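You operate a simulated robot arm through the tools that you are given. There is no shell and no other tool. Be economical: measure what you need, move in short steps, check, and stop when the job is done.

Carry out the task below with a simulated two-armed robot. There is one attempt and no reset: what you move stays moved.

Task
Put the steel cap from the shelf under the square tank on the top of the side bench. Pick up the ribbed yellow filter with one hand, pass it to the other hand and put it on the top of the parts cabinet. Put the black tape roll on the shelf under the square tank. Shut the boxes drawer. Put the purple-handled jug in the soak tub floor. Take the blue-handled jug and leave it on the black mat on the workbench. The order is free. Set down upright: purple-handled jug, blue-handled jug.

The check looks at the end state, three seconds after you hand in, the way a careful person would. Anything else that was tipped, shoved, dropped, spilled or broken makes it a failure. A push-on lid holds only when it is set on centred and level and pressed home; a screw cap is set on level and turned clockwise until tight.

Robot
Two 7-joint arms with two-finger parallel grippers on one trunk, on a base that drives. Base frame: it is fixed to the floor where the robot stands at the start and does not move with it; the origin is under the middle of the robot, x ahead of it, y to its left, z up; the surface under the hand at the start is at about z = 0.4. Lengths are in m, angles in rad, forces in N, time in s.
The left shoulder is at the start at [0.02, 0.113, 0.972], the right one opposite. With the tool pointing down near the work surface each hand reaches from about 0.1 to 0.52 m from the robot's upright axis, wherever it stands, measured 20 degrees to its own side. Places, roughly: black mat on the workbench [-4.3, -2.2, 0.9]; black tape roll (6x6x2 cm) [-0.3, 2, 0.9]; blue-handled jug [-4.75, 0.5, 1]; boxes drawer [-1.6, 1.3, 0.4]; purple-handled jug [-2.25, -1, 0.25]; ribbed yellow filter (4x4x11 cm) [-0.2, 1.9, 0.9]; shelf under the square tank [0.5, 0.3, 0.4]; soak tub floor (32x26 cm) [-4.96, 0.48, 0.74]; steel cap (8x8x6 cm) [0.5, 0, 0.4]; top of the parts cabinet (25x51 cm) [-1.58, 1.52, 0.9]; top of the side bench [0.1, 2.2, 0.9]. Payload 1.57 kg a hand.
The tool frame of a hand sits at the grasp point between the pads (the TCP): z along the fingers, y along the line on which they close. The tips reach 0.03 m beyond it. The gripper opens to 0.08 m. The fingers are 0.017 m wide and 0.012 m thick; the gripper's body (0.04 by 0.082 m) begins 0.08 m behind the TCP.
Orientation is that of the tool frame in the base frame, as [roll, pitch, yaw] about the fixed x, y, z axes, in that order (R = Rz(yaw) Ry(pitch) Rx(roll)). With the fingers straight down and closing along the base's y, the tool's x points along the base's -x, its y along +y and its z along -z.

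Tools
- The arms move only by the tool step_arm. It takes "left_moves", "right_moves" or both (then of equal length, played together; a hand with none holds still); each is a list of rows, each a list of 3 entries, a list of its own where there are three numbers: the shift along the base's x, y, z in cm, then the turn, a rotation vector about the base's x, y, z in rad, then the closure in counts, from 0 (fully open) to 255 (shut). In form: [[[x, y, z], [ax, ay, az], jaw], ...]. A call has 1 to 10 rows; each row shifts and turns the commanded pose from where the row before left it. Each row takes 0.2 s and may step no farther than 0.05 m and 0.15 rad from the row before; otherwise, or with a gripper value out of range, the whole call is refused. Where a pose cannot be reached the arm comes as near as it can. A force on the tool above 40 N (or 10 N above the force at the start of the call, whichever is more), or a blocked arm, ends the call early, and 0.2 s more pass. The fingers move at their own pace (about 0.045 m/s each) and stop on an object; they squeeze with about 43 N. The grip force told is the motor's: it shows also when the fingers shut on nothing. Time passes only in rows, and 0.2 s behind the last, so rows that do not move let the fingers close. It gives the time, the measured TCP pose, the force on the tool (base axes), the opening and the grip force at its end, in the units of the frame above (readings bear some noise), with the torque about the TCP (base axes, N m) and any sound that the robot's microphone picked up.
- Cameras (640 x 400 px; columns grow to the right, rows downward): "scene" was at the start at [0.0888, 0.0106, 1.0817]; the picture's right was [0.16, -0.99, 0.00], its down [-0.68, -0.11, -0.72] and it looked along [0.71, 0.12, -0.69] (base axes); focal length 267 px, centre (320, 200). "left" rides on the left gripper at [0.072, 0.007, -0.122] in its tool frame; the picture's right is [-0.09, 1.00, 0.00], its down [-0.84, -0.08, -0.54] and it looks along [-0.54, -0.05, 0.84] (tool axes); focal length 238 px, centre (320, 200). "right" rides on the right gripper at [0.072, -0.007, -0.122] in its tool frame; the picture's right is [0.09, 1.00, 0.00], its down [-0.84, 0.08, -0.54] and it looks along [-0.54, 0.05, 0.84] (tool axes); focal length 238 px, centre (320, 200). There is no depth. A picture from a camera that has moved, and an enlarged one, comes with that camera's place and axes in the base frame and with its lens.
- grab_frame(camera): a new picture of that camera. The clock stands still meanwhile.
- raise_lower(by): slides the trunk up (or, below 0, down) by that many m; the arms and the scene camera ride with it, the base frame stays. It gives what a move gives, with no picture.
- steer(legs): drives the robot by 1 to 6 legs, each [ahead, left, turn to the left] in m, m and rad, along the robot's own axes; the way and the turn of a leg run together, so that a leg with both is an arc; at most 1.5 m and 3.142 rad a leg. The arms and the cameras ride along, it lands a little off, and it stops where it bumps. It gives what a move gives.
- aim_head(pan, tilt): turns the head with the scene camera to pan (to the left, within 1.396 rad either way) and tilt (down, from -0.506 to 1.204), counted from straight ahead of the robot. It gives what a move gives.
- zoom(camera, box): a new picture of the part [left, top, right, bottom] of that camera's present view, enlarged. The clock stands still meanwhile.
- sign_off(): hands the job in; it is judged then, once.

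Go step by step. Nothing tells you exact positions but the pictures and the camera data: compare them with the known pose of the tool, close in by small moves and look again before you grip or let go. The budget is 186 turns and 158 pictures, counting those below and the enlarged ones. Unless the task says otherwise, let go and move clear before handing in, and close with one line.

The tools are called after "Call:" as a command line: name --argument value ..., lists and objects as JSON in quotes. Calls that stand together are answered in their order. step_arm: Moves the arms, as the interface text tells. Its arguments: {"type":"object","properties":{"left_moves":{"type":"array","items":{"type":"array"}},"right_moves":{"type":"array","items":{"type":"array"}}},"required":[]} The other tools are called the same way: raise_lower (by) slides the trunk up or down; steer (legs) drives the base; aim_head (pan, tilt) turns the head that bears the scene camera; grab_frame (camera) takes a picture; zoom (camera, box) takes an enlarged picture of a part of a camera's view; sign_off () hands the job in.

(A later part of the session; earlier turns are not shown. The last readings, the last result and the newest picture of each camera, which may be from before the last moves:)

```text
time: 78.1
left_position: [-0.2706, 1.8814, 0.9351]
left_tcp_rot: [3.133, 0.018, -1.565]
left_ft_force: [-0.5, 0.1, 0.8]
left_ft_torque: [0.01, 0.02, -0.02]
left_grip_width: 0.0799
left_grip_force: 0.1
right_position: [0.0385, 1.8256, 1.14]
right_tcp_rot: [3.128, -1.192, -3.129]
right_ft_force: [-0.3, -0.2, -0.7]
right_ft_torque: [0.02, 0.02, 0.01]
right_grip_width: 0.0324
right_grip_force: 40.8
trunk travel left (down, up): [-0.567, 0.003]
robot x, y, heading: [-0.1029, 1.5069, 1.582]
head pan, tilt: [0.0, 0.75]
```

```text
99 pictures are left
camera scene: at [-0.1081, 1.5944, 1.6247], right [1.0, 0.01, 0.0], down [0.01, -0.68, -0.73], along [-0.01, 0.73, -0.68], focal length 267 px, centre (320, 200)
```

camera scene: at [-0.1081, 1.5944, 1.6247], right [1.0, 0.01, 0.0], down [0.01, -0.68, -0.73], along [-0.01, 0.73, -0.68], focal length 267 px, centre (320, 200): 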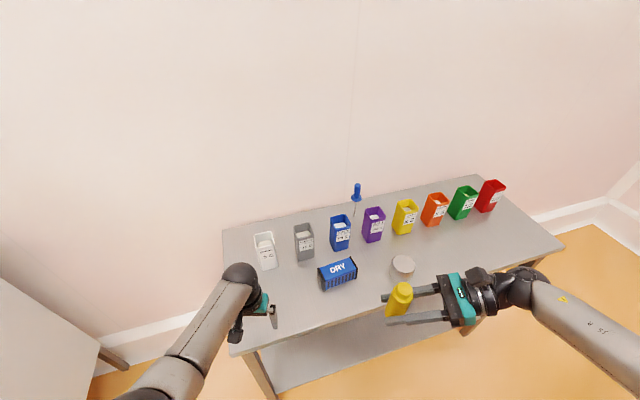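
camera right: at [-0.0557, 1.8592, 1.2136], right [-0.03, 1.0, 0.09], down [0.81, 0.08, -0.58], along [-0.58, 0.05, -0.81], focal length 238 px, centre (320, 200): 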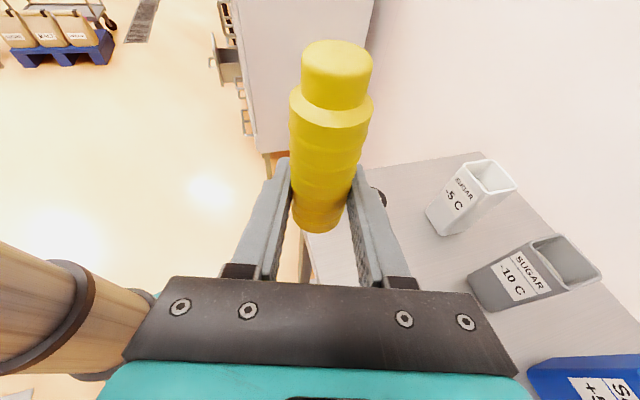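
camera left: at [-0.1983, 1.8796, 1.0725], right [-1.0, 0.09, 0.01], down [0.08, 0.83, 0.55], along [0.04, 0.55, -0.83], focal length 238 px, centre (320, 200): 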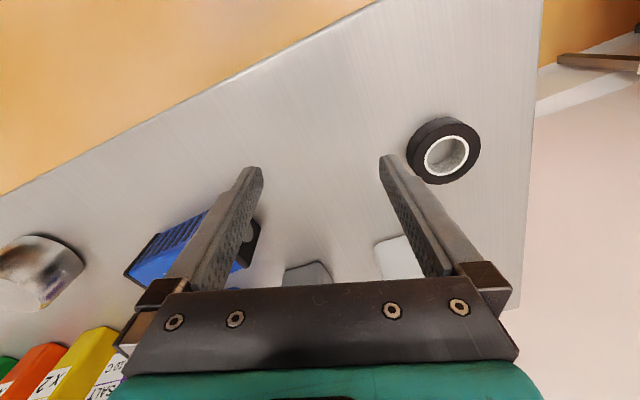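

The arm is free again. Raise the hand, lower the trunk 10 cm for better reach, and re-approach the tape.

Call:
step_arm --left_moves '[[[0, 0, 4], [0, 0, 0], 0], [[0, 0, 4], [0, 0, 0], 0], [[0, 0, 4], [0, 0, 0], 0]]'

Call:
raise_lower --by -0.1

Call:
step_arm --left_moves '[[[-1, 2.5, 0], [0, 0, 0], 0], [[-1, 2.5, 0], [0, 0, 0], 0], [[-1.1, 2.5, 0], [0, 0, 0], 0], [[0, 1.3, 0], [0, 0, 0], 0]]'

Call:
grab_frame --camera "left"

```text
time: 78.9
left_position: [-0.2711, 1.8824, 1.055]
left_tcp_rot: [3.133, 0.015, -1.564]
left_ft_force: [-0.1, -0.3, 0.6]
left_ft_torque: [0.0, 0.03, 0.0]
left_grip_width: 0.0801
left_grip_force: 0.0
right_position: [0.0386, 1.8283, 1.1407]
right_tcp_rot: [3.128, -1.194, -3.131]
right_ft_force: [0.8, 0.3, -1.0]
right_ft_torque: [0.03, -0.05, 0.01]
right_grip_width: 0.0321
right_grip_force: 40.5
trunk travel left (down, up): [-0.567, 0.003]
robot x, y, heading: [-0.1044, 1.5033, 1.583]
head pan, tilt: [0.0, 0.75]
```

```text
time: 80.2
left_position: [-0.2697, 1.8826, 0.9542]
left_tcp_rot: [3.133, 0.016, -1.564]
left_ft_force: [-0.8, 0.0, 0.0]
left_ft_torque: [-0.01, 0.0, 0.0]
left_grip_width: 0.08
left_grip_force: 0.0
right_position: [0.0387, 1.8265, 1.0392]
right_tcp_rot: [3.128, -1.192, -3.133]
right_ft_force: [-0.7, -0.1, -0.2]
right_ft_torque: [0.03, 0.03, -0.02]
right_grip_width: 0.0325
right_grip_force: 41.1
trunk travel left (down, up): [-0.467, 0.103]
robot x, y, heading: [-0.1041, 1.5056, 1.586]
head pan, tilt: [0.0, 0.75]
```

```text
time: 81.2
left_position: [-0.3026, 1.9703, 0.9553]
left_tcp_rot: [3.135, 0.016, -1.564]
left_ft_force: [-0.2, 0.6, 0.4]
left_ft_torque: [0.01, -0.02, -0.01]
left_grip_width: 0.08
left_grip_force: 0.1
right_position: [0.0391, 1.8274, 1.0394]
right_tcp_rot: [3.128, -1.192, -3.131]
right_ft_force: [0.1, -0.9, -0.1]
right_ft_torque: [0.01, 0.0, 0.01]
right_grip_width: 0.0324
right_grip_force: 40.5
trunk travel left (down, up): [-0.467, 0.103]
robot x, y, heading: [-0.106, 1.505, 1.585]
head pan, tilt: [0.0, 0.75]
```

```text
98 pictures are left
camera left: at [-0.3068, 1.8965, 1.0748], right [-1.0, 0.09, 0.01], down [0.08, 0.83, 0.55], along [0.04, 0.55, -0.83], focal length 238 px, centre (320, 200)
```

left: 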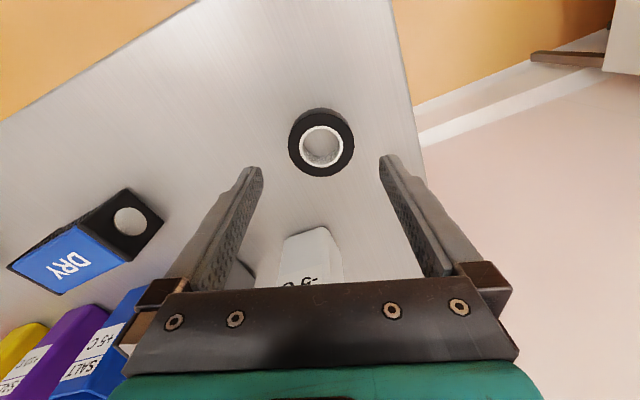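

Centred. Lower to z≈0.897 and grip.

Call:
step_arm --left_moves '[[[0, 0, -2], [0, 0, 0], 0], [[0, 0, -2], [0, 0, 0], 0], [[0, 0, -1.2], [0, 0, 0], 0], [[0, 0, -0.6], [0, 0, 0], 0], [[0, 0, 0], [0, 0, 0], 0]]'

Call:
grab_frame --camera "left"

```text
time: 82.5
left_position: [-0.3006, 1.9711, 0.8965]
left_tcp_rot: [3.133, 0.018, -1.564]
left_ft_force: [-0.6, -0.2, -0.6]
left_ft_torque: [-0.01, 0.03, 0.0]
left_grip_width: 0.0798
left_grip_force: 0.0
right_position: [0.0389, 1.8265, 1.0399]
right_tcp_rot: [3.129, -1.194, -3.13]
right_ft_force: [0.4, 0.1, -0.5]
right_ft_torque: [-0.03, 0.01, -0.03]
right_grip_width: 0.0326
right_grip_force: 40.7
trunk travel left (down, up): [-0.467, 0.103]
robot x, y, heading: [-0.1054, 1.5083, 1.586]
head pan, tilt: [0.0, 0.75]
```

```text
97 pictures are left
camera left: at [-0.3065, 1.8968, 1.0174], right [-1.0, 0.09, 0.01], down [0.08, 0.83, 0.56], along [0.04, 0.55, -0.83], focal length 238 px, centre (320, 200)
```

left: 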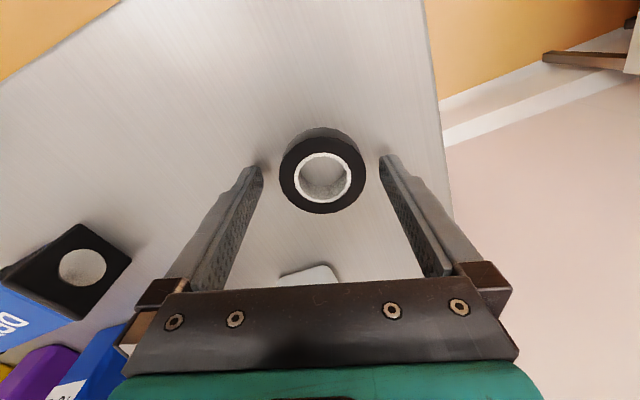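

Call:
step_arm --left_moves '[[[-0.15, 0, 0], [0, 0, 0], 255], [[0, 0, 0], [0, 0, 0], 255], [[0, 0, 0], [0, 0, 0], 255], [[0, 0, 0], [0, 0, 0], 255], [[0, 0, 3], [0, 0, 0], 255], [[0, 0, 4], [0, 0, 0], 255], [[0, 0, 4], [0, 0, 0], 255]]'

Call:
grab_frame --camera "left"

```text
time: 84.0
left_position: [-0.3031, 1.9695, 1.0065]
left_tcp_rot: [3.131, 0.014, -1.564]
left_ft_force: [0.0, 0.2, 0.4]
left_ft_torque: [-0.01, 0.01, -0.01]
left_grip_width: 0.0549
left_grip_force: 43.7
right_position: [0.0385, 1.8276, 1.0401]
right_tcp_rot: [3.129, -1.191, -3.132]
right_ft_force: [-0.1, 1.1, 0.0]
right_ft_torque: [0.0, 0.0, -0.01]
right_grip_width: 0.0321
right_grip_force: 40.4
trunk travel left (down, up): [-0.467, 0.103]
robot x, y, heading: [-0.1023, 1.5051, 1.574]
head pan, tilt: [0.0, 0.75]
```

```text
96 pictures are left
camera left: at [-0.3085, 1.8965, 1.1267], right [-1.0, 0.09, 0.01], down [0.08, 0.83, 0.55], along [0.04, 0.55, -0.83], focal length 238 px, centre (320, 200)
```

left: 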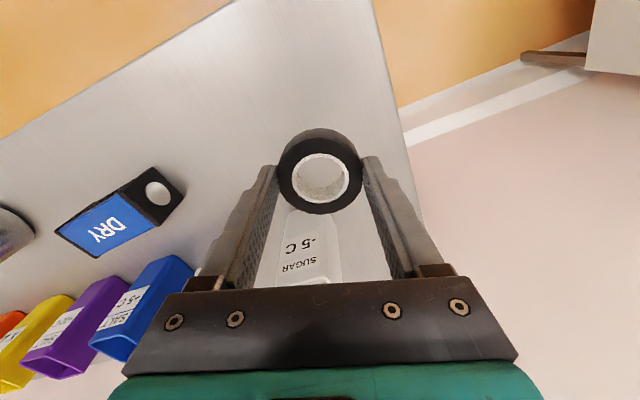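

Tape in the left hand, filter in the right. Pull the left hand in, then back away diagonally to the left, avoiding the column.

Call:
step_arm --left_moves '[[[1, -3, 2], [0, 0, 0], 255], [[1, -3, 2], [0, 0, 0], 255], [[1, -3, 1], [0, 0, 0], 255], [[1, -3, 0], [0, 0, 0], 255]]'

Call:
steer --legs '[[-0.35, 0.25, 0], [-0.3, 0.4, 0]]'

Call:
aim_head --pan 0.5 --tilt 0.5

Call:
grab_frame --camera "scene"

```text
time: 85.0
left_position: [-0.2632, 1.8478, 1.0564]
left_tcp_rot: [3.135, 0.015, -1.563]
left_ft_force: [0.2, 0.0, -0.6]
left_ft_torque: [0.01, -0.01, 0.03]
left_grip_width: 0.055
left_grip_force: 42.8
right_position: [0.0392, 1.8273, 1.0395]
right_tcp_rot: [3.128, -1.192, -3.13]
right_ft_force: [0.9, -0.4, -0.5]
right_ft_torque: [0.02, 0.01, 0.0]
right_grip_width: 0.0325
right_grip_force: 40.5
trunk travel left (down, up): [-0.467, 0.103]
robot x, y, heading: [-0.1015, 1.5072, 1.583]
head pan, tilt: [0.0, 0.75]
```

```text
time: 90.2
left_position: [-0.9068, 1.1862, 1.0576]
left_tcp_rot: [3.136, 0.017, -1.565]
left_ft_force: [0.3, -0.5, 0.5]
left_ft_torque: [0.03, -0.02, 0.0]
left_grip_width: 0.0549
left_grip_force: 43.0
right_position: [-0.6059, 1.1634, 1.0409]
right_tcp_rot: [3.128, -1.191, -3.133]
right_ft_force: [0.9, 0.0, -0.1]
right_ft_torque: [-0.02, -0.04, -0.03]
right_grip_width: 0.0322
right_grip_force: 41.0
trunk travel left (down, up): [-0.467, 0.103]
robot x, y, heading: [-0.7506, 0.8424, 1.581]
head pan, tilt: [0.0, 0.75]
```

```text
time: 91.2
left_position: [-0.9077, 1.187, 1.0573]
left_tcp_rot: [3.135, 0.016, -1.566]
left_ft_force: [-0.1, -0.2, -0.4]
left_ft_torque: [-0.01, 0.0, -0.01]
left_grip_width: 0.0545
left_grip_force: 43.0
right_position: [-0.6053, 1.1637, 1.041]
right_tcp_rot: [3.128, -1.193, -3.133]
right_ft_force: [-0.5, 0.1, 0.1]
right_ft_torque: [0.0, 0.01, 0.0]
right_grip_width: 0.0324
right_grip_force: 41.1
trunk travel left (down, up): [-0.467, 0.103]
robot x, y, heading: [-0.7508, 0.8418, 1.58]
head pan, tilt: [0.499, 0.499]
```

```text
95 pictures are left
camera scene: at [-0.7962, 0.9296, 1.5465], right [0.87, 0.49, 0.0], down [0.23, -0.42, -0.88], along [-0.43, 0.77, -0.48], focal length 267 px, centre (320, 200)
```

scene: 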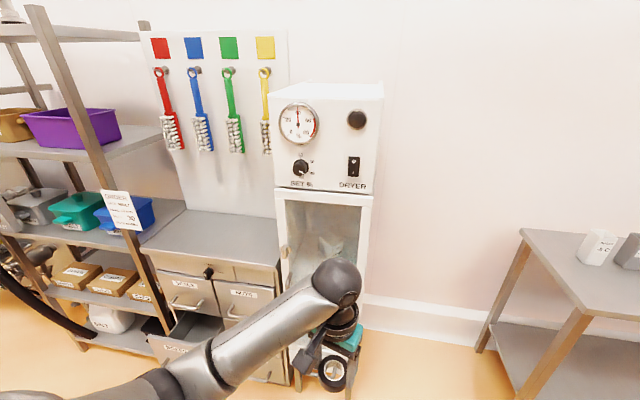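

The cabinet stands left of the dryer with a rack beside it, and one lower drawer is open. I'll move in front of it and look.

Call:
steer --legs '[[-0.08, 0.6, 0]]'

Call:
aim_head --pan 0.2 --tilt 0.7

Call:
grab_frame --camera "scene"

```text
time: 94.6
left_position: [-1.5062, 1.1004, 1.056]
left_tcp_rot: [3.135, 0.016, -1.563]
left_ft_force: [-0.6, -0.8, -0.5]
left_ft_torque: [0.02, 0.0, -0.01]
left_grip_width: 0.0547
left_grip_force: 43.0
right_position: [-1.2044, 1.0782, 1.0399]
right_tcp_rot: [3.129, -1.192, -3.129]
right_ft_force: [0.3, 0.2, -1.1]
right_ft_torque: [-0.02, -0.05, -0.03]
right_grip_width: 0.0322
right_grip_force: 40.9
trunk travel left (down, up): [-0.467, 0.103]
robot x, y, heading: [-1.3466, 0.7562, 1.581]
head pan, tilt: [0.499, 0.499]
```

```text
time: 95.4
left_position: [-1.5058, 1.1003, 1.0576]
left_tcp_rot: [3.134, 0.015, -1.565]
left_ft_force: [-0.4, -0.2, -0.9]
left_ft_torque: [-0.03, -0.04, 0.02]
left_grip_width: 0.0548
left_grip_force: 42.7
right_position: [-1.2053, 1.0775, 1.0403]
right_tcp_rot: [3.128, -1.193, -3.132]
right_ft_force: [0.0, 0.2, -0.2]
right_ft_torque: [0.01, -0.01, 0.0]
right_grip_width: 0.0321
right_grip_force: 40.6
trunk travel left (down, up): [-0.467, 0.103]
robot x, y, heading: [-1.3447, 0.7571, 1.581]
head pan, tilt: [0.201, 0.7]
```

```text
94 pictures are left
camera scene: at [-1.3683, 0.8469, 1.5289], right [0.98, 0.21, 0.0], down [0.14, -0.63, -0.77], along [-0.16, 0.75, -0.64], focal length 267 px, centre (320, 200)
```

scene: 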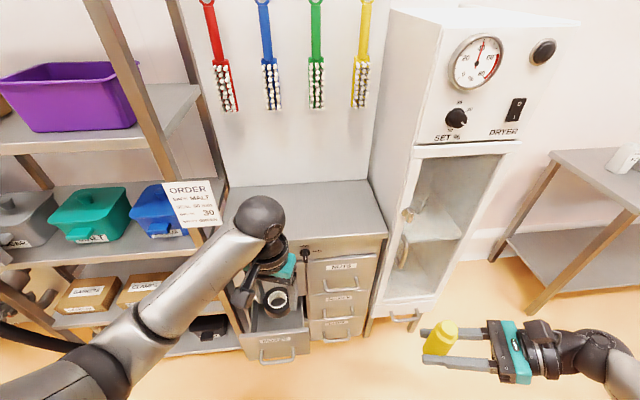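

The cabinet is turned ~12–18°, and the open drawer blocks my base, so it should be shut first. Let me look at it more closely.

Call:
zoom --camera "scene" --box '[180, 170, 420, 380]'

Call:
grab_frame --camera "left"

```text
1.90 times, centred on (300, 275) of scene
camera zoom: at [-1.3683, 0.8469, 1.5289], right [0.98, 0.21, 0.0], down [0.14, -0.63, -0.77], along [-0.16, 0.75, -0.64], focal length 508 px, centre (358, 57)
```

zoom: 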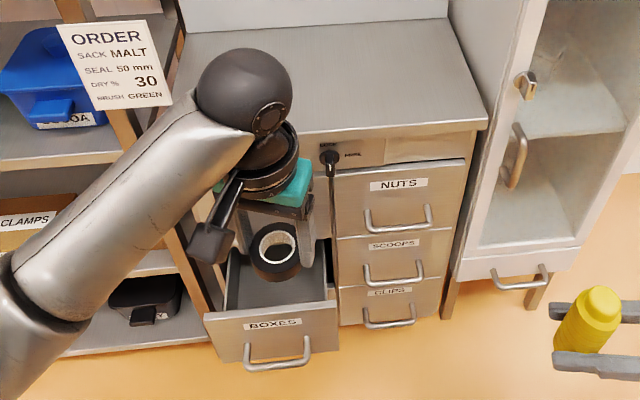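

```text
92 pictures are left
camera left: at [-1.5112, 1.0262, 1.1776], right [-1.0, 0.08, 0.01], down [0.08, 0.83, 0.56], along [0.04, 0.55, -0.83], focal length 238 px, centre (320, 200)
```

left: 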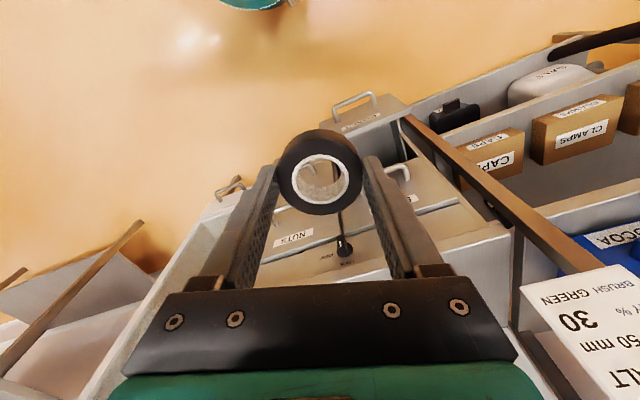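

The BOXES drawer sticks out with its handle near [-1.605, 1.19, 0.40]. I'll square the robot to the cabinet, yaw the left hand so a finger's outer side can push the handle, and lower the trunk.

Call:
steer --legs '[[-0.08, 0, 0.21]]'

Call:
step_arm --left_moves '[[[0, 0, 0], [0, 0, 0.15], 255], [[0, 0, 0], [0, 0, 0.15], 255], [[0, 0, 0], [0, 0, 0.15], 255], [[0, 0, 0], [0, 0, 0.15], 255], [[0, 0, 0], [0, 0, 0.15], 255], [[0, 0, 0], [0, 0, 0.15], 255], [[0, 0, 0], [0, 0, 0.15], 255], [[0, 0, 0], [0, 0, 0.15], 255], [[0, 0, 0], [0, 0, 0.15], 255], [[0, 0, 0], [0, 0, 0.15], 255]]'

Call:
raise_lower --by -0.4

Call:
grab_frame --camera "scene"

```text
time: 96.6
left_position: [-1.5657, 0.9796, 1.0561]
left_tcp_rot: [3.135, 0.016, -1.351]
left_ft_force: [-0.2, -0.4, -0.7]
left_ft_torque: [0.01, 0.0, 0.0]
left_grip_width: 0.0546
left_grip_force: 42.9
right_position: [-1.2656, 1.0217, 1.0398]
right_tcp_rot: [3.125, -1.193, -2.917]
right_ft_force: [-1.1, 0.5, -0.8]
right_ft_torque: [0.01, -0.03, 0.0]
right_grip_width: 0.0324
right_grip_force: 40.5
trunk travel left (down, up): [-0.467, 0.103]
robot x, y, heading: [-1.3394, 0.68, 1.792]
head pan, tilt: [0.201, 0.7]
```

```text
time: 98.8
left_position: [-1.5651, 0.9807, 1.0567]
left_tcp_rot: [3.133, 0.016, 0.147]
left_ft_force: [0.3, 0.7, -1.1]
left_ft_torque: [-0.04, 0.02, -0.02]
left_grip_width: 0.0549
left_grip_force: 42.7
right_position: [-1.2658, 1.0223, 1.0407]
right_tcp_rot: [3.128, -1.192, -2.921]
right_ft_force: [-0.4, 0.4, 0.0]
right_ft_torque: [0.0, 0.0, 0.0]
right_grip_width: 0.0324
right_grip_force: 40.5
trunk travel left (down, up): [-0.467, 0.103]
robot x, y, heading: [-1.3354, 0.6783, 1.796]
head pan, tilt: [0.201, 0.7]
```

```text
time: 102.6
left_position: [-1.5665, 0.9807, 0.6568]
left_tcp_rot: [3.133, 0.016, 0.146]
left_ft_force: [0.0, -0.1, 0.1]
left_ft_torque: [-0.01, -0.01, -0.02]
left_grip_width: 0.0545
left_grip_force: 43.2
right_position: [-1.2663, 1.0226, 0.6396]
right_tcp_rot: [3.127, -1.191, -2.92]
right_ft_force: [-0.4, 0.6, -0.2]
right_ft_torque: [0.03, -0.04, 0.02]
right_grip_width: 0.0324
right_grip_force: 41.1
trunk travel left (down, up): [-0.067, 0.503]
robot x, y, heading: [-1.3382, 0.6759, 1.797]
head pan, tilt: [0.201, 0.7]
```

```text
91 pictures are left
camera scene: at [-1.378, 0.7624, 1.1289], right [0.91, 0.41, 0.0], down [0.26, -0.59, -0.76], along [-0.31, 0.7, -0.64], focal length 267 px, centre (320, 200)
```

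scene: 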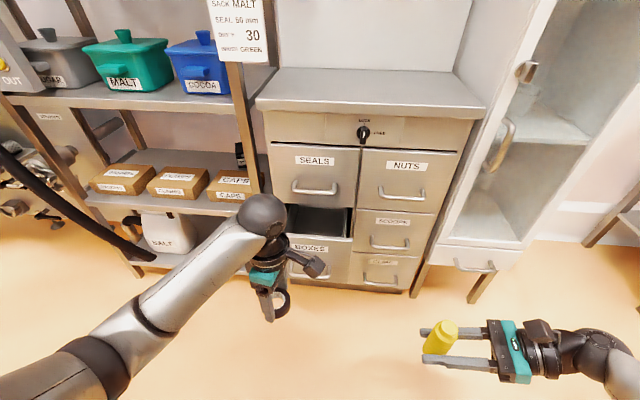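

Now lower the left hand so its tips sit above the handle but against the drawer panel (z≈0.51), then drive ahead to push.

Call:
step_arm --left_moves '[[[1, 0, -4], [0, 0, 0.07], 255], [[1, 0, -4], [0, 0, 0.07], 255], [[1, 0, -4], [0, 0, 0], 255], [[0, 0, -2.7], [0, 0, 0], 255]]'

Call:
steer --legs '[[0.17, 0, 0]]'

Call:
grab_frame --camera "scene"

Call:
grab_frame --camera "left"

```text
time: 103.6
left_position: [-1.5365, 0.9809, 0.5082]
left_tcp_rot: [3.133, 0.017, 0.285]
left_ft_force: [0.2, 0.1, -0.4]
left_ft_torque: [-0.03, -0.03, -0.02]
left_grip_width: 0.0548
left_grip_force: 43.4
right_position: [-1.2664, 1.0214, 0.6394]
right_tcp_rot: [3.13, -1.194, -2.92]
right_ft_force: [-0.2, -0.2, -0.1]
right_ft_torque: [0.0, -0.03, 0.01]
right_grip_width: 0.0325
right_grip_force: 40.7
trunk travel left (down, up): [-0.067, 0.503]
robot x, y, heading: [-1.3376, 0.6768, 1.787]
head pan, tilt: [0.201, 0.7]
```

```text
time: 105.0
left_position: [-1.5715, 1.1448, 0.5097]
left_tcp_rot: [3.134, 0.018, 0.285]
left_ft_force: [0.7, 0.1, -0.7]
left_ft_torque: [0.0, -0.01, 0.02]
left_grip_width: 0.0545
left_grip_force: 43.0
right_position: [-1.3012, 1.1854, 0.6402]
right_tcp_rot: [3.13, -1.194, -2.922]
right_ft_force: [-0.2, -0.3, -0.5]
right_ft_torque: [0.01, -0.01, 0.03]
right_grip_width: 0.0325
right_grip_force: 40.9
trunk travel left (down, up): [-0.067, 0.503]
robot x, y, heading: [-1.3751, 0.8406, 1.791]
head pan, tilt: [0.201, 0.7]
```

```text
90 pictures are left
camera scene: at [-1.4144, 0.9258, 1.1289], right [0.91, 0.41, 0.0], down [0.26, -0.59, -0.76], along [-0.31, 0.7, -0.64], focal length 267 px, centre (320, 200)
```

scene: 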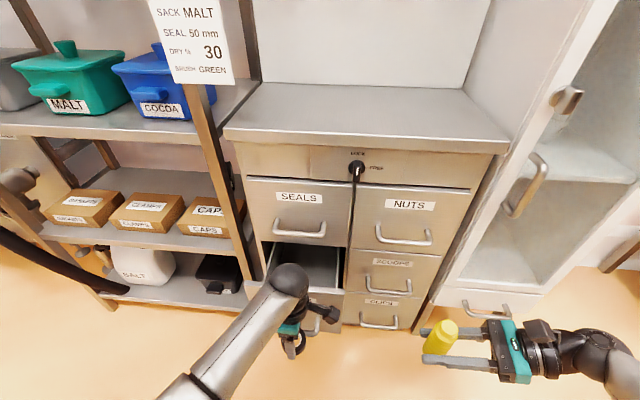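

```text
89 pictures are left
camera left: at [-1.499, 1.1592, 0.63], right [0.19, -0.98, 0.01], down [-0.82, -0.15, 0.56], along [-0.54, -0.11, -0.83], focal length 238 px, centre (320, 200)
```

left: 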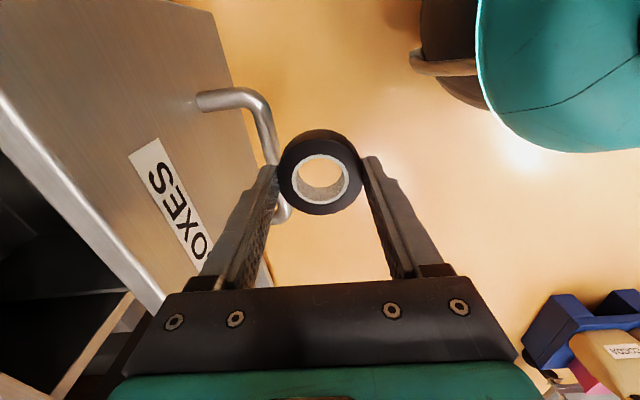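

The forward finger is lined up with the panel. Pull the right hand back for clearance and drive ahead gently.

Call:
step_arm --right_moves '[[[0.9, -3.9, 0], [0, 0, 0], 255], [[0.9, -3.9, 0], [0, 0, 0], 255]]'

Call:
steer --legs '[[0.1, 0, 0]]'

Call:
grab_frame --camera "left"

```text
time: 105.6
left_position: [-1.5725, 1.1446, 0.5088]
left_tcp_rot: [3.132, 0.018, 0.285]
left_ft_force: [-0.4, -0.9, -0.2]
left_ft_torque: [-0.01, 0.0, 0.01]
left_grip_width: 0.0548
left_grip_force: 43.0
right_position: [-1.2838, 1.1073, 0.64]
right_tcp_rot: [3.128, -1.194, -2.921]
right_ft_force: [0.3, -0.4, -0.5]
right_ft_torque: [0.02, -0.02, 0.03]
right_grip_width: 0.0323
right_grip_force: 41.0
trunk travel left (down, up): [-0.067, 0.503]
robot x, y, heading: [-1.3728, 0.8416, 1.793]
head pan, tilt: [0.201, 0.7]
```

```text
time: 106.8
left_position: [-1.5934, 1.2411, 0.5093]
left_tcp_rot: [3.134, 0.015, 0.284]
left_ft_force: [0.5, 0.8, -0.7]
left_ft_torque: [-0.03, -0.01, -0.01]
left_grip_width: 0.0548
left_grip_force: 42.8
right_position: [-1.3047, 1.2044, 0.6391]
right_tcp_rot: [3.128, -1.193, -2.921]
right_ft_force: [0.7, 1.0, -0.7]
right_ft_torque: [-0.03, 0.0, 0.0]
right_grip_width: 0.0322
right_grip_force: 40.9
trunk travel left (down, up): [-0.067, 0.503]
robot x, y, heading: [-1.4003, 0.9353, 1.793]
head pan, tilt: [0.201, 0.7]
```

```text
88 pictures are left
camera left: at [-1.5206, 1.2559, 0.6301], right [0.19, -0.98, 0.01], down [-0.82, -0.15, 0.56], along [-0.54, -0.11, -0.83], focal length 238 px, centre (320, 200)
```

left: 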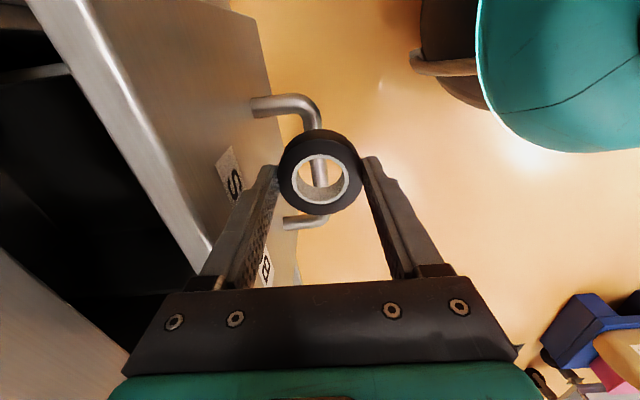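

Finger is just at the panel, above the handle. Continue pushing.

Call:
steer --legs '[[0.08, 0, 0]]'

Call:
grab_frame --camera "scene"

Call:
grab_frame --camera "left"

```text
time: 107.8
left_position: [-1.6032, 1.2784, 0.5074]
left_tcp_rot: [3.11, 0.023, 0.284]
left_ft_force: [3.3, -10.0, 5.9]
left_ft_torque: [1.69, 0.36, -0.01]
left_grip_width: 0.0547
left_grip_force: 43.8
right_position: [-1.3165, 1.2531, 0.6386]
right_tcp_rot: [3.123, -1.193, -2.917]
right_ft_force: [-0.3, 0.3, -0.9]
right_ft_torque: [0.0, 0.0, -0.03]
right_grip_width: 0.0322
right_grip_force: 40.6
trunk travel left (down, up): [-0.067, 0.503]
robot x, y, heading: [-1.41, 0.9868, 1.791]
head pan, tilt: [0.201, 0.7]
stopped in leg 1: the force on the tool passed its limit at 153 N (the readings are from after the stop); the commanded pose is now the measured one
```

```text
87 pictures are left
camera scene: at [-1.4467, 1.0697, 1.1288], right [0.91, 0.41, 0.0], down [0.26, -0.59, -0.77], along [-0.31, 0.7, -0.64], focal length 267 px, centre (320, 200)
```

scene: 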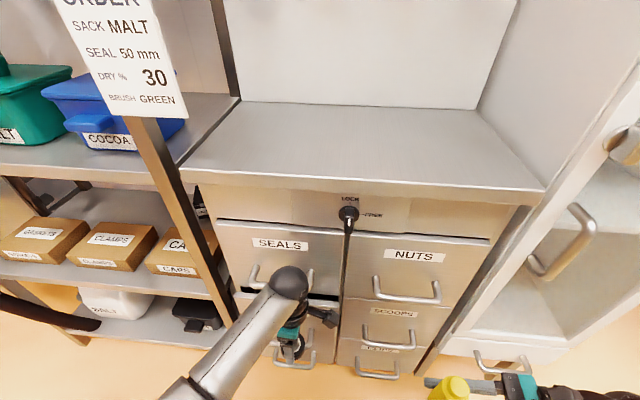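

```text
86 pictures are left
camera left: at [-1.5297, 1.2967, 0.6284], right [0.19, -0.98, 0.03], down [-0.82, -0.14, 0.56], along [-0.54, -0.13, -0.83], focal length 238 px, centre (320, 200)
```

left: 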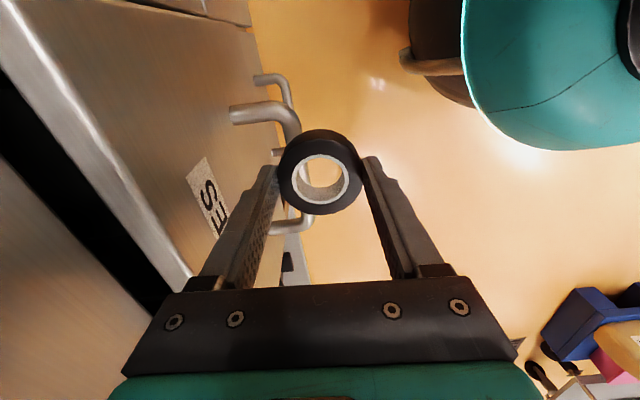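

The gripper body met the handle of the SEALS drawer above; BOXES is still open a few cm. I'll back off slightly and tilt the hand so its fingertips lead.

Call:
steer --legs '[[-0.06, 0, 0]]'

Call:
step_arm --left_moves '[[[0, 0, 0], [0.145, 0.033, 0], 255], [[0, 0, 0], [0.145, 0.033, 0], 255], [[0, 0, 0], [0.145, 0.033, 0], 255], [[0, 0, 0], [0.145, 0.033, 0], 255], [[0, 0, 0], [0.145, 0.033, 0], 255]]'

Call:
grab_frame --camera "scene"

Call:
grab_frame --camera "left"

```text
time: 108.7
left_position: [-1.5905, 1.2205, 0.5074]
left_tcp_rot: [3.111, 0.023, 0.284]
left_ft_force: [-0.1, 0.0, -0.6]
left_ft_torque: [-0.01, 0.02, -0.01]
left_grip_width: 0.0547
left_grip_force: 42.9
right_position: [-1.3033, 1.1957, 0.6388]
right_tcp_rot: [3.127, -1.191, -2.919]
right_ft_force: [0.1, 0.7, -0.4]
right_ft_torque: [-0.04, 0.02, 0.0]
right_grip_width: 0.0326
right_grip_force: 40.7
trunk travel left (down, up): [-0.067, 0.503]
robot x, y, heading: [-1.3973, 0.9294, 1.795]
head pan, tilt: [0.201, 0.7]
```

```text
time: 109.9
left_position: [-1.5901, 1.2226, 0.5072]
left_tcp_rot: [-2.427, -0.025, 0.282]
left_ft_force: [-0.5, -0.1, -0.9]
left_ft_torque: [0.0, 0.01, -0.03]
left_grip_width: 0.0547
left_grip_force: 43.1
right_position: [-1.3038, 1.1956, 0.6387]
right_tcp_rot: [3.126, -1.192, -2.919]
right_ft_force: [0.2, -0.3, 0.4]
right_ft_torque: [0.01, -0.02, -0.01]
right_grip_width: 0.0323
right_grip_force: 40.6
trunk travel left (down, up): [-0.067, 0.503]
robot x, y, heading: [-1.3971, 0.9263, 1.793]
head pan, tilt: [0.201, 0.7]
```

```text
85 pictures are left
camera scene: at [-1.434, 1.0128, 1.1289], right [0.91, 0.41, 0.0], down [0.26, -0.59, -0.76], along [-0.31, 0.7, -0.64], focal length 267 px, centre (320, 200)
```

scene: 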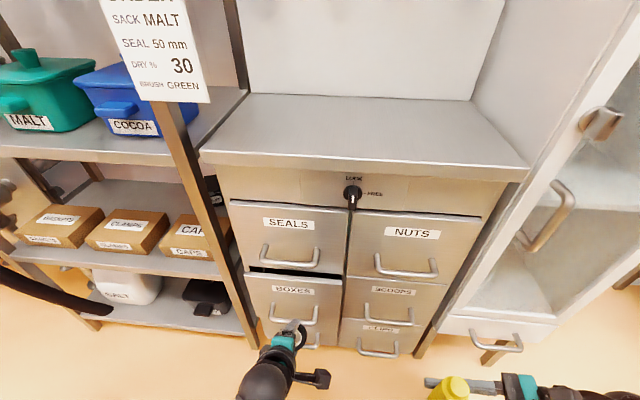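

```text
84 pictures are left
camera left: at [-1.4992, 1.1598, 0.5973], right [0.14, -0.74, -0.65], down [-0.73, -0.52, 0.44], along [-0.67, 0.42, -0.62], focal length 238 px, centre (320, 200)
```

left: 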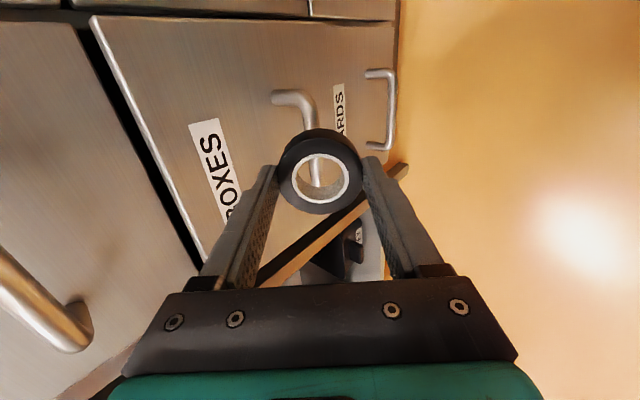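

Tip now leads. Push ahead again in short drives.

Call:
steer --legs '[[0.06, 0, 0]]'

Call:
grab_frame --camera "scene"

Call:
grab_frame --camera "left"

```text
time: 110.9
left_position: [-1.6029, 1.2805, 0.5073]
left_tcp_rot: [-2.429, -0.024, 0.282]
left_ft_force: [-0.5, 1.1, 0.1]
left_ft_torque: [0.03, 0.01, 0.04]
left_grip_width: 0.0546
left_grip_force: 42.7
right_position: [-1.3165, 1.2536, 0.6396]
right_tcp_rot: [3.126, -1.192, -2.919]
right_ft_force: [0.6, -0.7, -0.4]
right_ft_torque: [0.0, 0.02, -0.03]
right_grip_width: 0.0324
right_grip_force: 40.9
trunk travel left (down, up): [-0.067, 0.503]
robot x, y, heading: [-1.409, 0.9888, 1.791]
head pan, tilt: [0.201, 0.7]
```

```text
83 pictures are left
camera scene: at [-1.447, 1.0711, 1.1289], right [0.91, 0.41, 0.0], down [0.26, -0.59, -0.77], along [-0.31, 0.7, -0.64], focal length 267 px, centre (320, 200)
```

scene: 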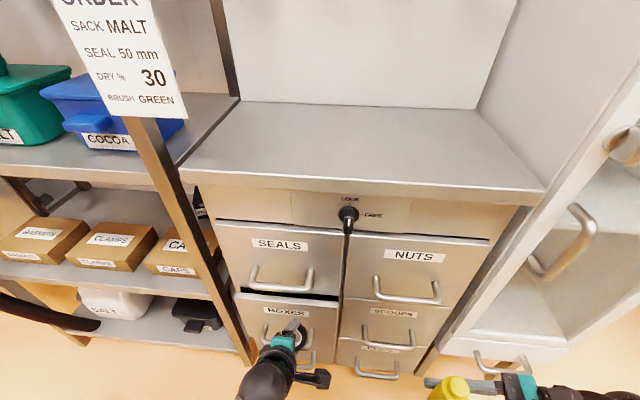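

```text
82 pictures are left
camera left: at [-1.5121, 1.2184, 0.5974], right [0.14, -0.75, -0.65], down [-0.73, -0.52, 0.44], along [-0.67, 0.42, -0.62], focal length 238 px, centre (320, 200)
```

left: 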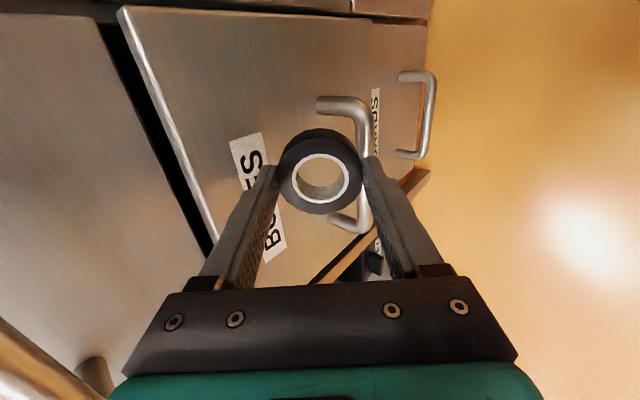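

Call:
steer --legs '[[0.04, 0, 0]]'

Call:
grab_frame --camera "left"

```text
time: 111.9
left_position: [-1.6109, 1.3172, 0.508]
left_tcp_rot: [-2.434, -0.026, 0.284]
left_ft_force: [0.3, -1.0, 1.2]
left_ft_torque: [0.05, 0.02, 0.03]
left_grip_width: 0.0546
left_grip_force: 43.0
right_position: [-1.3267, 1.2948, 0.6391]
right_tcp_rot: [3.123, -1.19, -2.916]
right_ft_force: [0.6, 0.1, -0.7]
right_ft_torque: [-0.02, 0.0, 0.0]
right_grip_width: 0.0322
right_grip_force: 40.5
trunk travel left (down, up): [-0.067, 0.503]
robot x, y, heading: [-1.4183, 1.0278, 1.794]
head pan, tilt: [0.201, 0.7]
stopped in leg 1: the force on the tool passed its limit at 56 N (the readings are from after the stop); the commanded pose is now the measured one
```

```text
81 pictures are left
camera left: at [-1.5205, 1.2562, 0.5972], right [0.14, -0.75, -0.65], down [-0.73, -0.52, 0.44], along [-0.67, 0.41, -0.62], focal length 238 px, centre (320, 200)
```

left: 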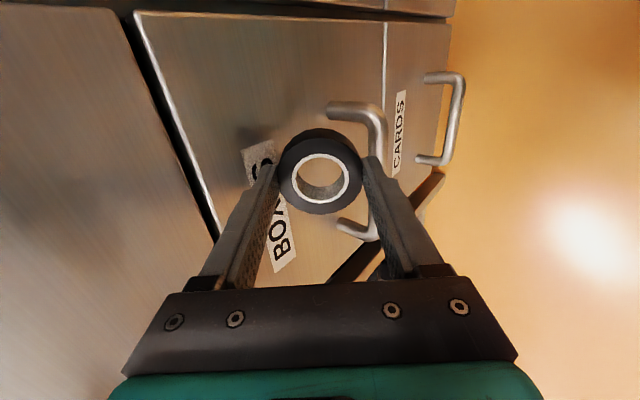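

Call:
zoom --camera "scene" --box '[180, 200, 480, 390]'

```text
2.11 times, centred on (330, 295) of scene
camera zoom: at [-1.456, 1.1108, 1.1289], right [0.91, 0.41, 0.0], down [0.26, -0.59, -0.77], along [-0.31, 0.7, -0.64], focal length 561 px, centre (299, 0)
```

zoom: 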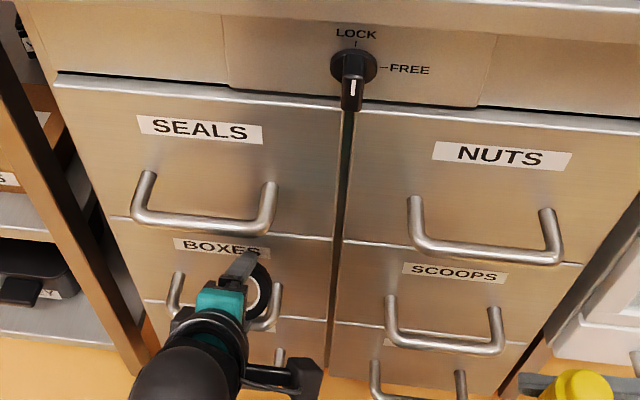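

It looks flush. I'll press gently with the arm to confirm it's home.

Call:
step_arm --left_moves '[[[-0.1, 0.4, 0], [0, 0, 0], 255], [[-0.1, 0.4, 0], [0, 0, 0], 255], [[-0.1, 0.4, 0], [0, 0, 0], 255], [[-0.1, 0.4, 0], [0, 0, 0], 255], [[-0.1, 0.4, 0], [0, 0, 0], 255]]'

Call:
zoom --camera "scene" --box '[180, 200, 480, 390]'

Call:
grab_frame --camera "left"

```text
time: 112.4
left_position: [-1.6104, 1.317, 0.507]
left_tcp_rot: [-2.44, -0.026, 0.287]
left_ft_force: [4.2, -18.0, 15.6]
left_ft_torque: [0.77, 0.34, 0.2]
left_grip_width: 0.0548
left_grip_force: 43.2
right_position: [-1.3255, 1.2918, 0.64]
right_tcp_rot: [3.118, -1.192, -2.912]
right_ft_force: [0.2, -0.3, -0.5]
right_ft_torque: [0.01, 0.01, 0.02]
right_grip_width: 0.0322
right_grip_force: 40.6
trunk travel left (down, up): [-0.067, 0.503]
robot x, y, heading: [-1.417, 1.0282, 1.795]
head pan, tilt: [0.201, 0.7]
stopped in row 2 (left hand): the force on the tool passed its limit at 46 N (the readings are from after the stop); the commanded pose is now the measured one
```

```text
2.11 times, centred on (330, 295) of scene
camera zoom: at [-1.4553, 1.1084, 1.1292], right [0.91, 0.41, 0.0], down [0.26, -0.59, -0.77], along [-0.31, 0.7, -0.64], focal length 561 px, centre (299, 0)
```

zoom: 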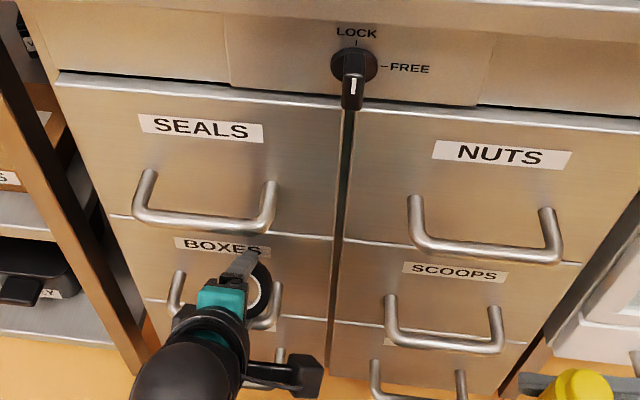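

```text
78 pictures are left
camera left: at [-1.5206, 1.257, 0.5973], right [0.14, -0.75, -0.65], down [-0.73, -0.52, 0.44], along [-0.67, 0.41, -0.62], focal length 238 px, centre (320, 200)
```

left: 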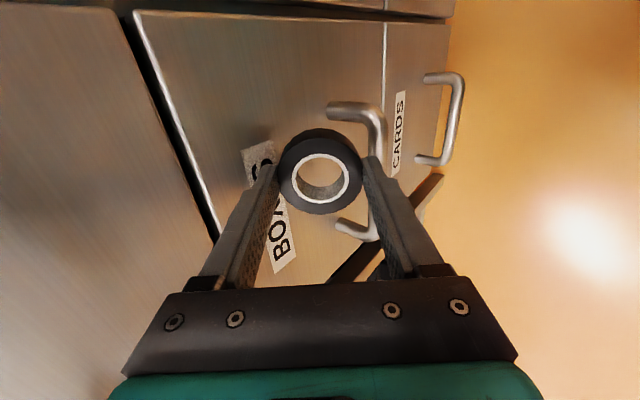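

Call:
zoom --camera "scene" --box '[220, 285, 390, 345]'

```text
3.76 times, centred on (305, 315) of scene
camera zoom: at [-1.4553, 1.1084, 1.1292], right [0.91, 0.41, 0.0], down [0.26, -0.59, -0.77], along [-0.31, 0.7, -0.64], focal length 1004 px, centre (376, -233)
```

zoom: 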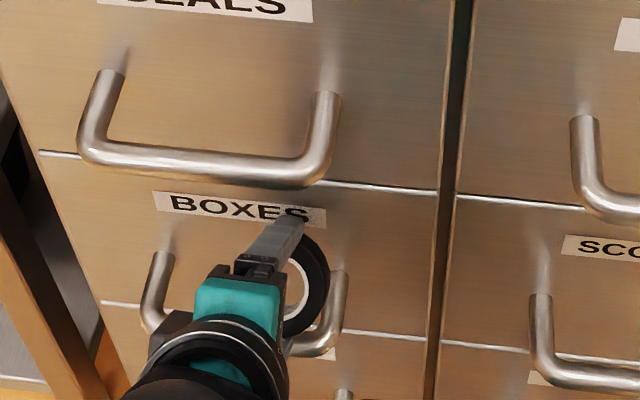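

The BOXES drawer is flush with its neighbours. Back off, level the left hand again, and raise the trunk for the filter.

Call:
steer --legs '[[-0.16, 0, 0]]'

Call:
step_arm --left_moves '[[[0, 0, 2], [-0.145, -0.033, 0], 255], [[0, 0, 2], [-0.145, -0.033, 0], 255], [[0, 0, 2], [-0.145, -0.033, 0], 255], [[0, 0, 2], [-0.13, -0.033, 0], 255], [[0, 0, 3], [0, 0, 0], 255]]'

Call:
raise_lower --by 0.4

Call:
grab_frame --camera "scene"

```text
time: 113.8
left_position: [-1.5769, 1.1633, 0.5056]
left_tcp_rot: [-2.439, -0.023, 0.287]
left_ft_force: [1.7, -0.4, -0.5]
left_ft_torque: [0.0, 0.05, 0.02]
left_grip_width: 0.0547
left_grip_force: 43.3
right_position: [-1.2905, 1.1382, 0.639]
right_tcp_rot: [3.122, -1.19, -2.916]
right_ft_force: [-0.8, -0.6, -0.8]
right_ft_torque: [0.02, -0.01, 0.02]
right_grip_width: 0.0324
right_grip_force: 40.7
trunk travel left (down, up): [-0.067, 0.503]
robot x, y, heading: [-1.3817, 0.8684, 1.789]
head pan, tilt: [0.201, 0.7]
```

```text
time: 114.6
left_position: [-1.6432, 1.1386, 0.5489]
left_tcp_rot: [-2.844, 0.178, 0.256]
left_ft_force: [0.2, -0.4, -0.4]
left_ft_torque: [0.0, 0.01, 0.02]
left_grip_width: 0.0545
left_grip_force: 43.2
right_position: [-1.2906, 1.1385, 0.6392]
right_tcp_rot: [3.123, -1.193, -2.915]
right_ft_force: [1.1, 0.2, -0.4]
right_ft_torque: [-0.02, -0.01, 0.03]
right_grip_width: 0.0326
right_grip_force: 40.6
trunk travel left (down, up): [-0.067, 0.503]
robot x, y, heading: [-1.3776, 0.8664, 1.794]
head pan, tilt: [0.201, 0.7]
stopped in row 3 (left hand): the arm was blocked; the commanded pose is now the measured one
```

```text
time: 118.5
left_position: [-1.6432, 1.1395, 0.9495]
left_tcp_rot: [-2.845, 0.176, 0.257]
left_ft_force: [-0.4, -0.4, -0.9]
left_ft_torque: [-0.05, -0.01, 0.0]
left_grip_width: 0.0548
left_grip_force: 43.2
right_position: [-1.2906, 1.1377, 1.0396]
right_tcp_rot: [3.122, -1.191, -2.919]
right_ft_force: [0.4, 0.2, -0.5]
right_ft_torque: [0.0, 0.0, 0.02]
right_grip_width: 0.0323
right_grip_force: 40.8
trunk travel left (down, up): [-0.467, 0.103]
robot x, y, heading: [-1.3809, 0.8691, 1.795]
head pan, tilt: [0.201, 0.7]
```

```text
76 pictures are left
camera scene: at [-1.4209, 0.9551, 1.5288], right [0.91, 0.41, 0.0], down [0.26, -0.59, -0.76], along [-0.31, 0.7, -0.64], focal length 267 px, centre (320, 200)
```

scene: 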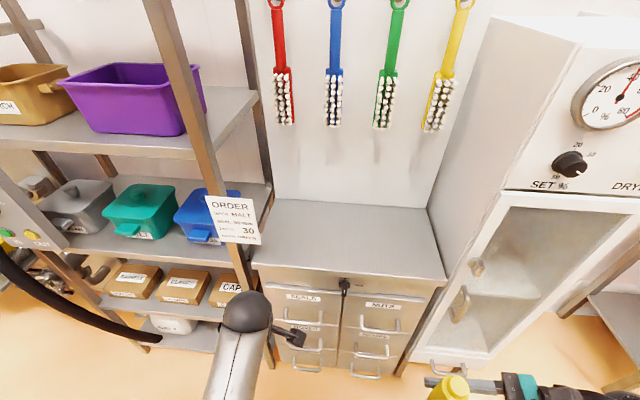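

Left arm got blocked midway; check around it before continuing.

Call:
grab_frame --camera "left"

Call:
aim_head --pan 0.6 --tilt 0.9

Call:
grab_frame --camera "scene"

```text
75 pictures are left
camera left: at [-1.5446, 1.1217, 1.0497], right [0.1, -0.96, -0.27], down [-0.68, -0.27, 0.68], along [-0.72, 0.12, -0.68], focal length 238 px, centre (320, 200)
```

left: 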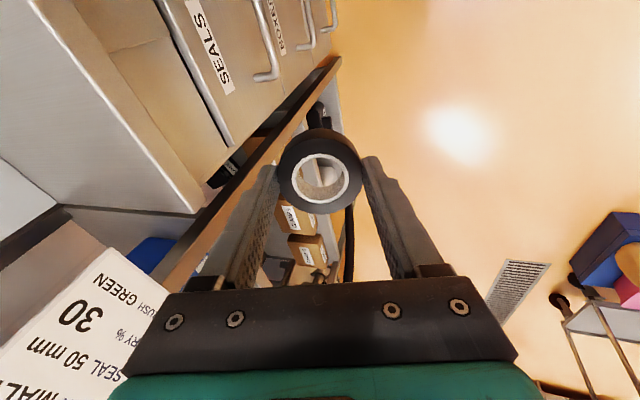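

```text
time: 119.3
left_position: [-1.6437, 1.1399, 0.9502]
left_tcp_rot: [-2.843, 0.174, 0.257]
left_ft_force: [-0.5, -0.5, 0.5]
left_ft_torque: [0.03, 0.0, -0.01]
left_grip_width: 0.0543
left_grip_force: 43.3
right_position: [-1.2908, 1.1386, 1.04]
right_tcp_rot: [3.122, -1.192, -2.917]
right_ft_force: [-0.3, -0.2, -0.4]
right_ft_torque: [-0.03, -0.01, 0.01]
right_grip_width: 0.0321
right_grip_force: 40.3
trunk travel left (down, up): [-0.467, 0.103]
robot x, y, heading: [-1.3825, 0.8691, 1.793]
head pan, tilt: [0.6, 0.901]
```

```text
74 pictures are left
camera scene: at [-1.4413, 0.929, 1.5127], right [0.68, 0.73, 0.0], down [0.57, -0.53, -0.62], along [-0.46, 0.42, -0.78], focal length 267 px, centre (320, 200)
```

scene: 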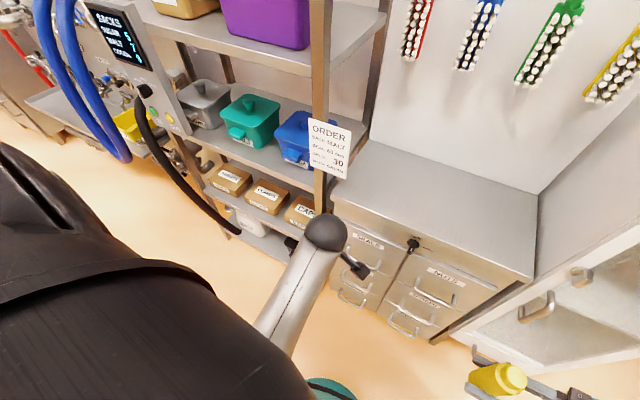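

Nothing in the room was hit; the elbow just swung oddly. Bring the left hand back right and level in small rows.

Call:
step_arm --left_moves '[[[2, 1, 2], [0, 0, 0], 255], [[2, 1, 2], [0, 0, 0], 255], [[2, 0, 2], [0, 0, 0], 255], [[0, 0, 1], [-0.1, 0, 0], 255], [[0, 0, 1], [-0.1, -0.08, 0], 255], [[0, 0, 1], [-0.1, -0.08, 0], 255]]'

Call:
grab_frame --camera "left"

```text
time: 120.0
left_position: [-1.676, 1.136, 0.9859]
left_tcp_rot: [-2.859, 0.373, 0.219]
left_ft_force: [0.2, 0.3, 0.9]
left_ft_torque: [0.04, -0.01, 0.04]
left_grip_width: 0.0548
left_grip_force: 43.1
right_position: [-1.2907, 1.1381, 1.0383]
right_tcp_rot: [3.121, -1.193, -2.915]
right_ft_force: [0.5, 0.6, 0.0]
right_ft_torque: [0.02, 0.0, 0.0]
right_grip_width: 0.0322
right_grip_force: 40.7
trunk travel left (down, up): [-0.467, 0.103]
robot x, y, heading: [-1.3813, 0.8693, 1.798]
head pan, tilt: [0.6, 0.901]
stopped in row 3 (left hand): the arm was blocked; the commanded pose is now the measured one
```

```text
73 pictures are left
camera left: at [-1.56, 1.1196, 1.0666], right [0.03, -0.97, -0.22], down [-0.55, -0.2, 0.81], along [-0.83, 0.1, -0.54], focal length 238 px, centre (320, 200)
```

left: 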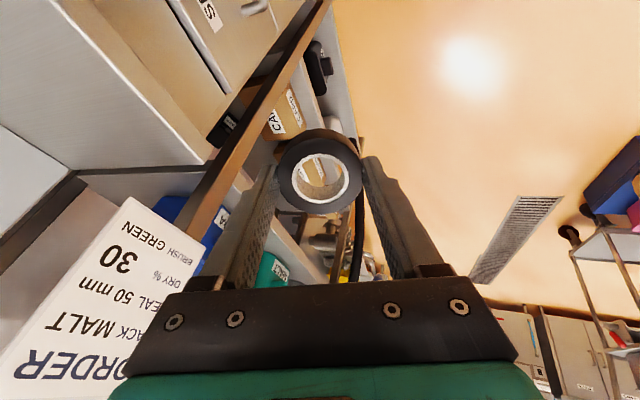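

I'll back the base off for free space, then untangle the arm.

Call:
steer --legs '[[-0.3, -0.1, 0]]'

Call:
step_arm --left_moves '[[[-1, 3, 0], [0, 0, 0], 255], [[-1, 3, 0], [0, 0, 0], 255], [[0, 3, 0], [0, 0, 0], 255]]'

Call:
grab_frame --camera "scene"

```text
time: 122.1
left_position: [-1.511, 0.8646, 0.9861]
left_tcp_rot: [-2.86, 0.373, 0.22]
left_ft_force: [-0.2, 0.6, -0.9]
left_ft_torque: [0.03, 0.01, 0.0]
left_grip_width: 0.0545
left_grip_force: 43.6
right_position: [-1.1272, 0.8658, 1.0397]
right_tcp_rot: [3.122, -1.192, -2.913]
right_ft_force: [-0.1, -0.3, -0.8]
right_ft_torque: [0.05, 0.01, -0.02]
right_grip_width: 0.0322
right_grip_force: 40.5
trunk travel left (down, up): [-0.467, 0.103]
robot x, y, heading: [-1.2156, 0.6006, 1.797]
head pan, tilt: [0.6, 0.901]
```

```text
time: 123.1
left_position: [-1.579, 0.9316, 0.9837]
left_tcp_rot: [-2.884, 0.476, 0.227]
left_ft_force: [-0.1, 0.7, -0.7]
left_ft_torque: [0.01, -0.02, 0.0]
left_grip_width: 0.0547
left_grip_force: 42.9
right_position: [-1.1284, 0.8671, 1.0395]
right_tcp_rot: [3.122, -1.193, -2.914]
right_ft_force: [-0.1, -0.3, 0.1]
right_ft_torque: [-0.01, -0.02, -0.01]
right_grip_width: 0.0324
right_grip_force: 40.7
trunk travel left (down, up): [-0.467, 0.103]
robot x, y, heading: [-1.2192, 0.5997, 1.795]
head pan, tilt: [0.6, 0.901]
stopped in row 3 (left hand): the arm was blocked; the commanded pose is now the measured one
```

```text
72 pictures are left
camera scene: at [-1.2776, 0.6571, 1.5127], right [0.68, 0.73, 0.0], down [0.58, -0.53, -0.62], along [-0.46, 0.42, -0.78], focal length 267 px, centre (320, 200)
```

scene: 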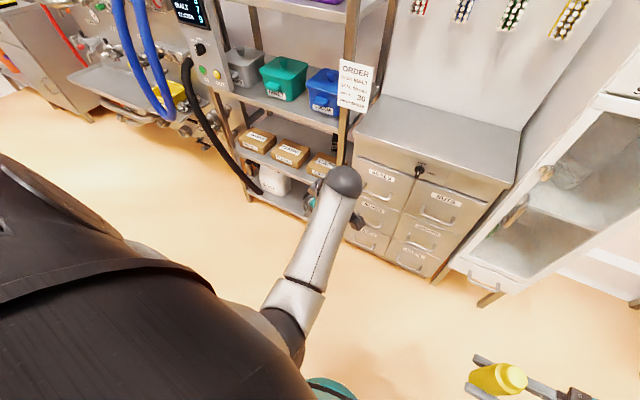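

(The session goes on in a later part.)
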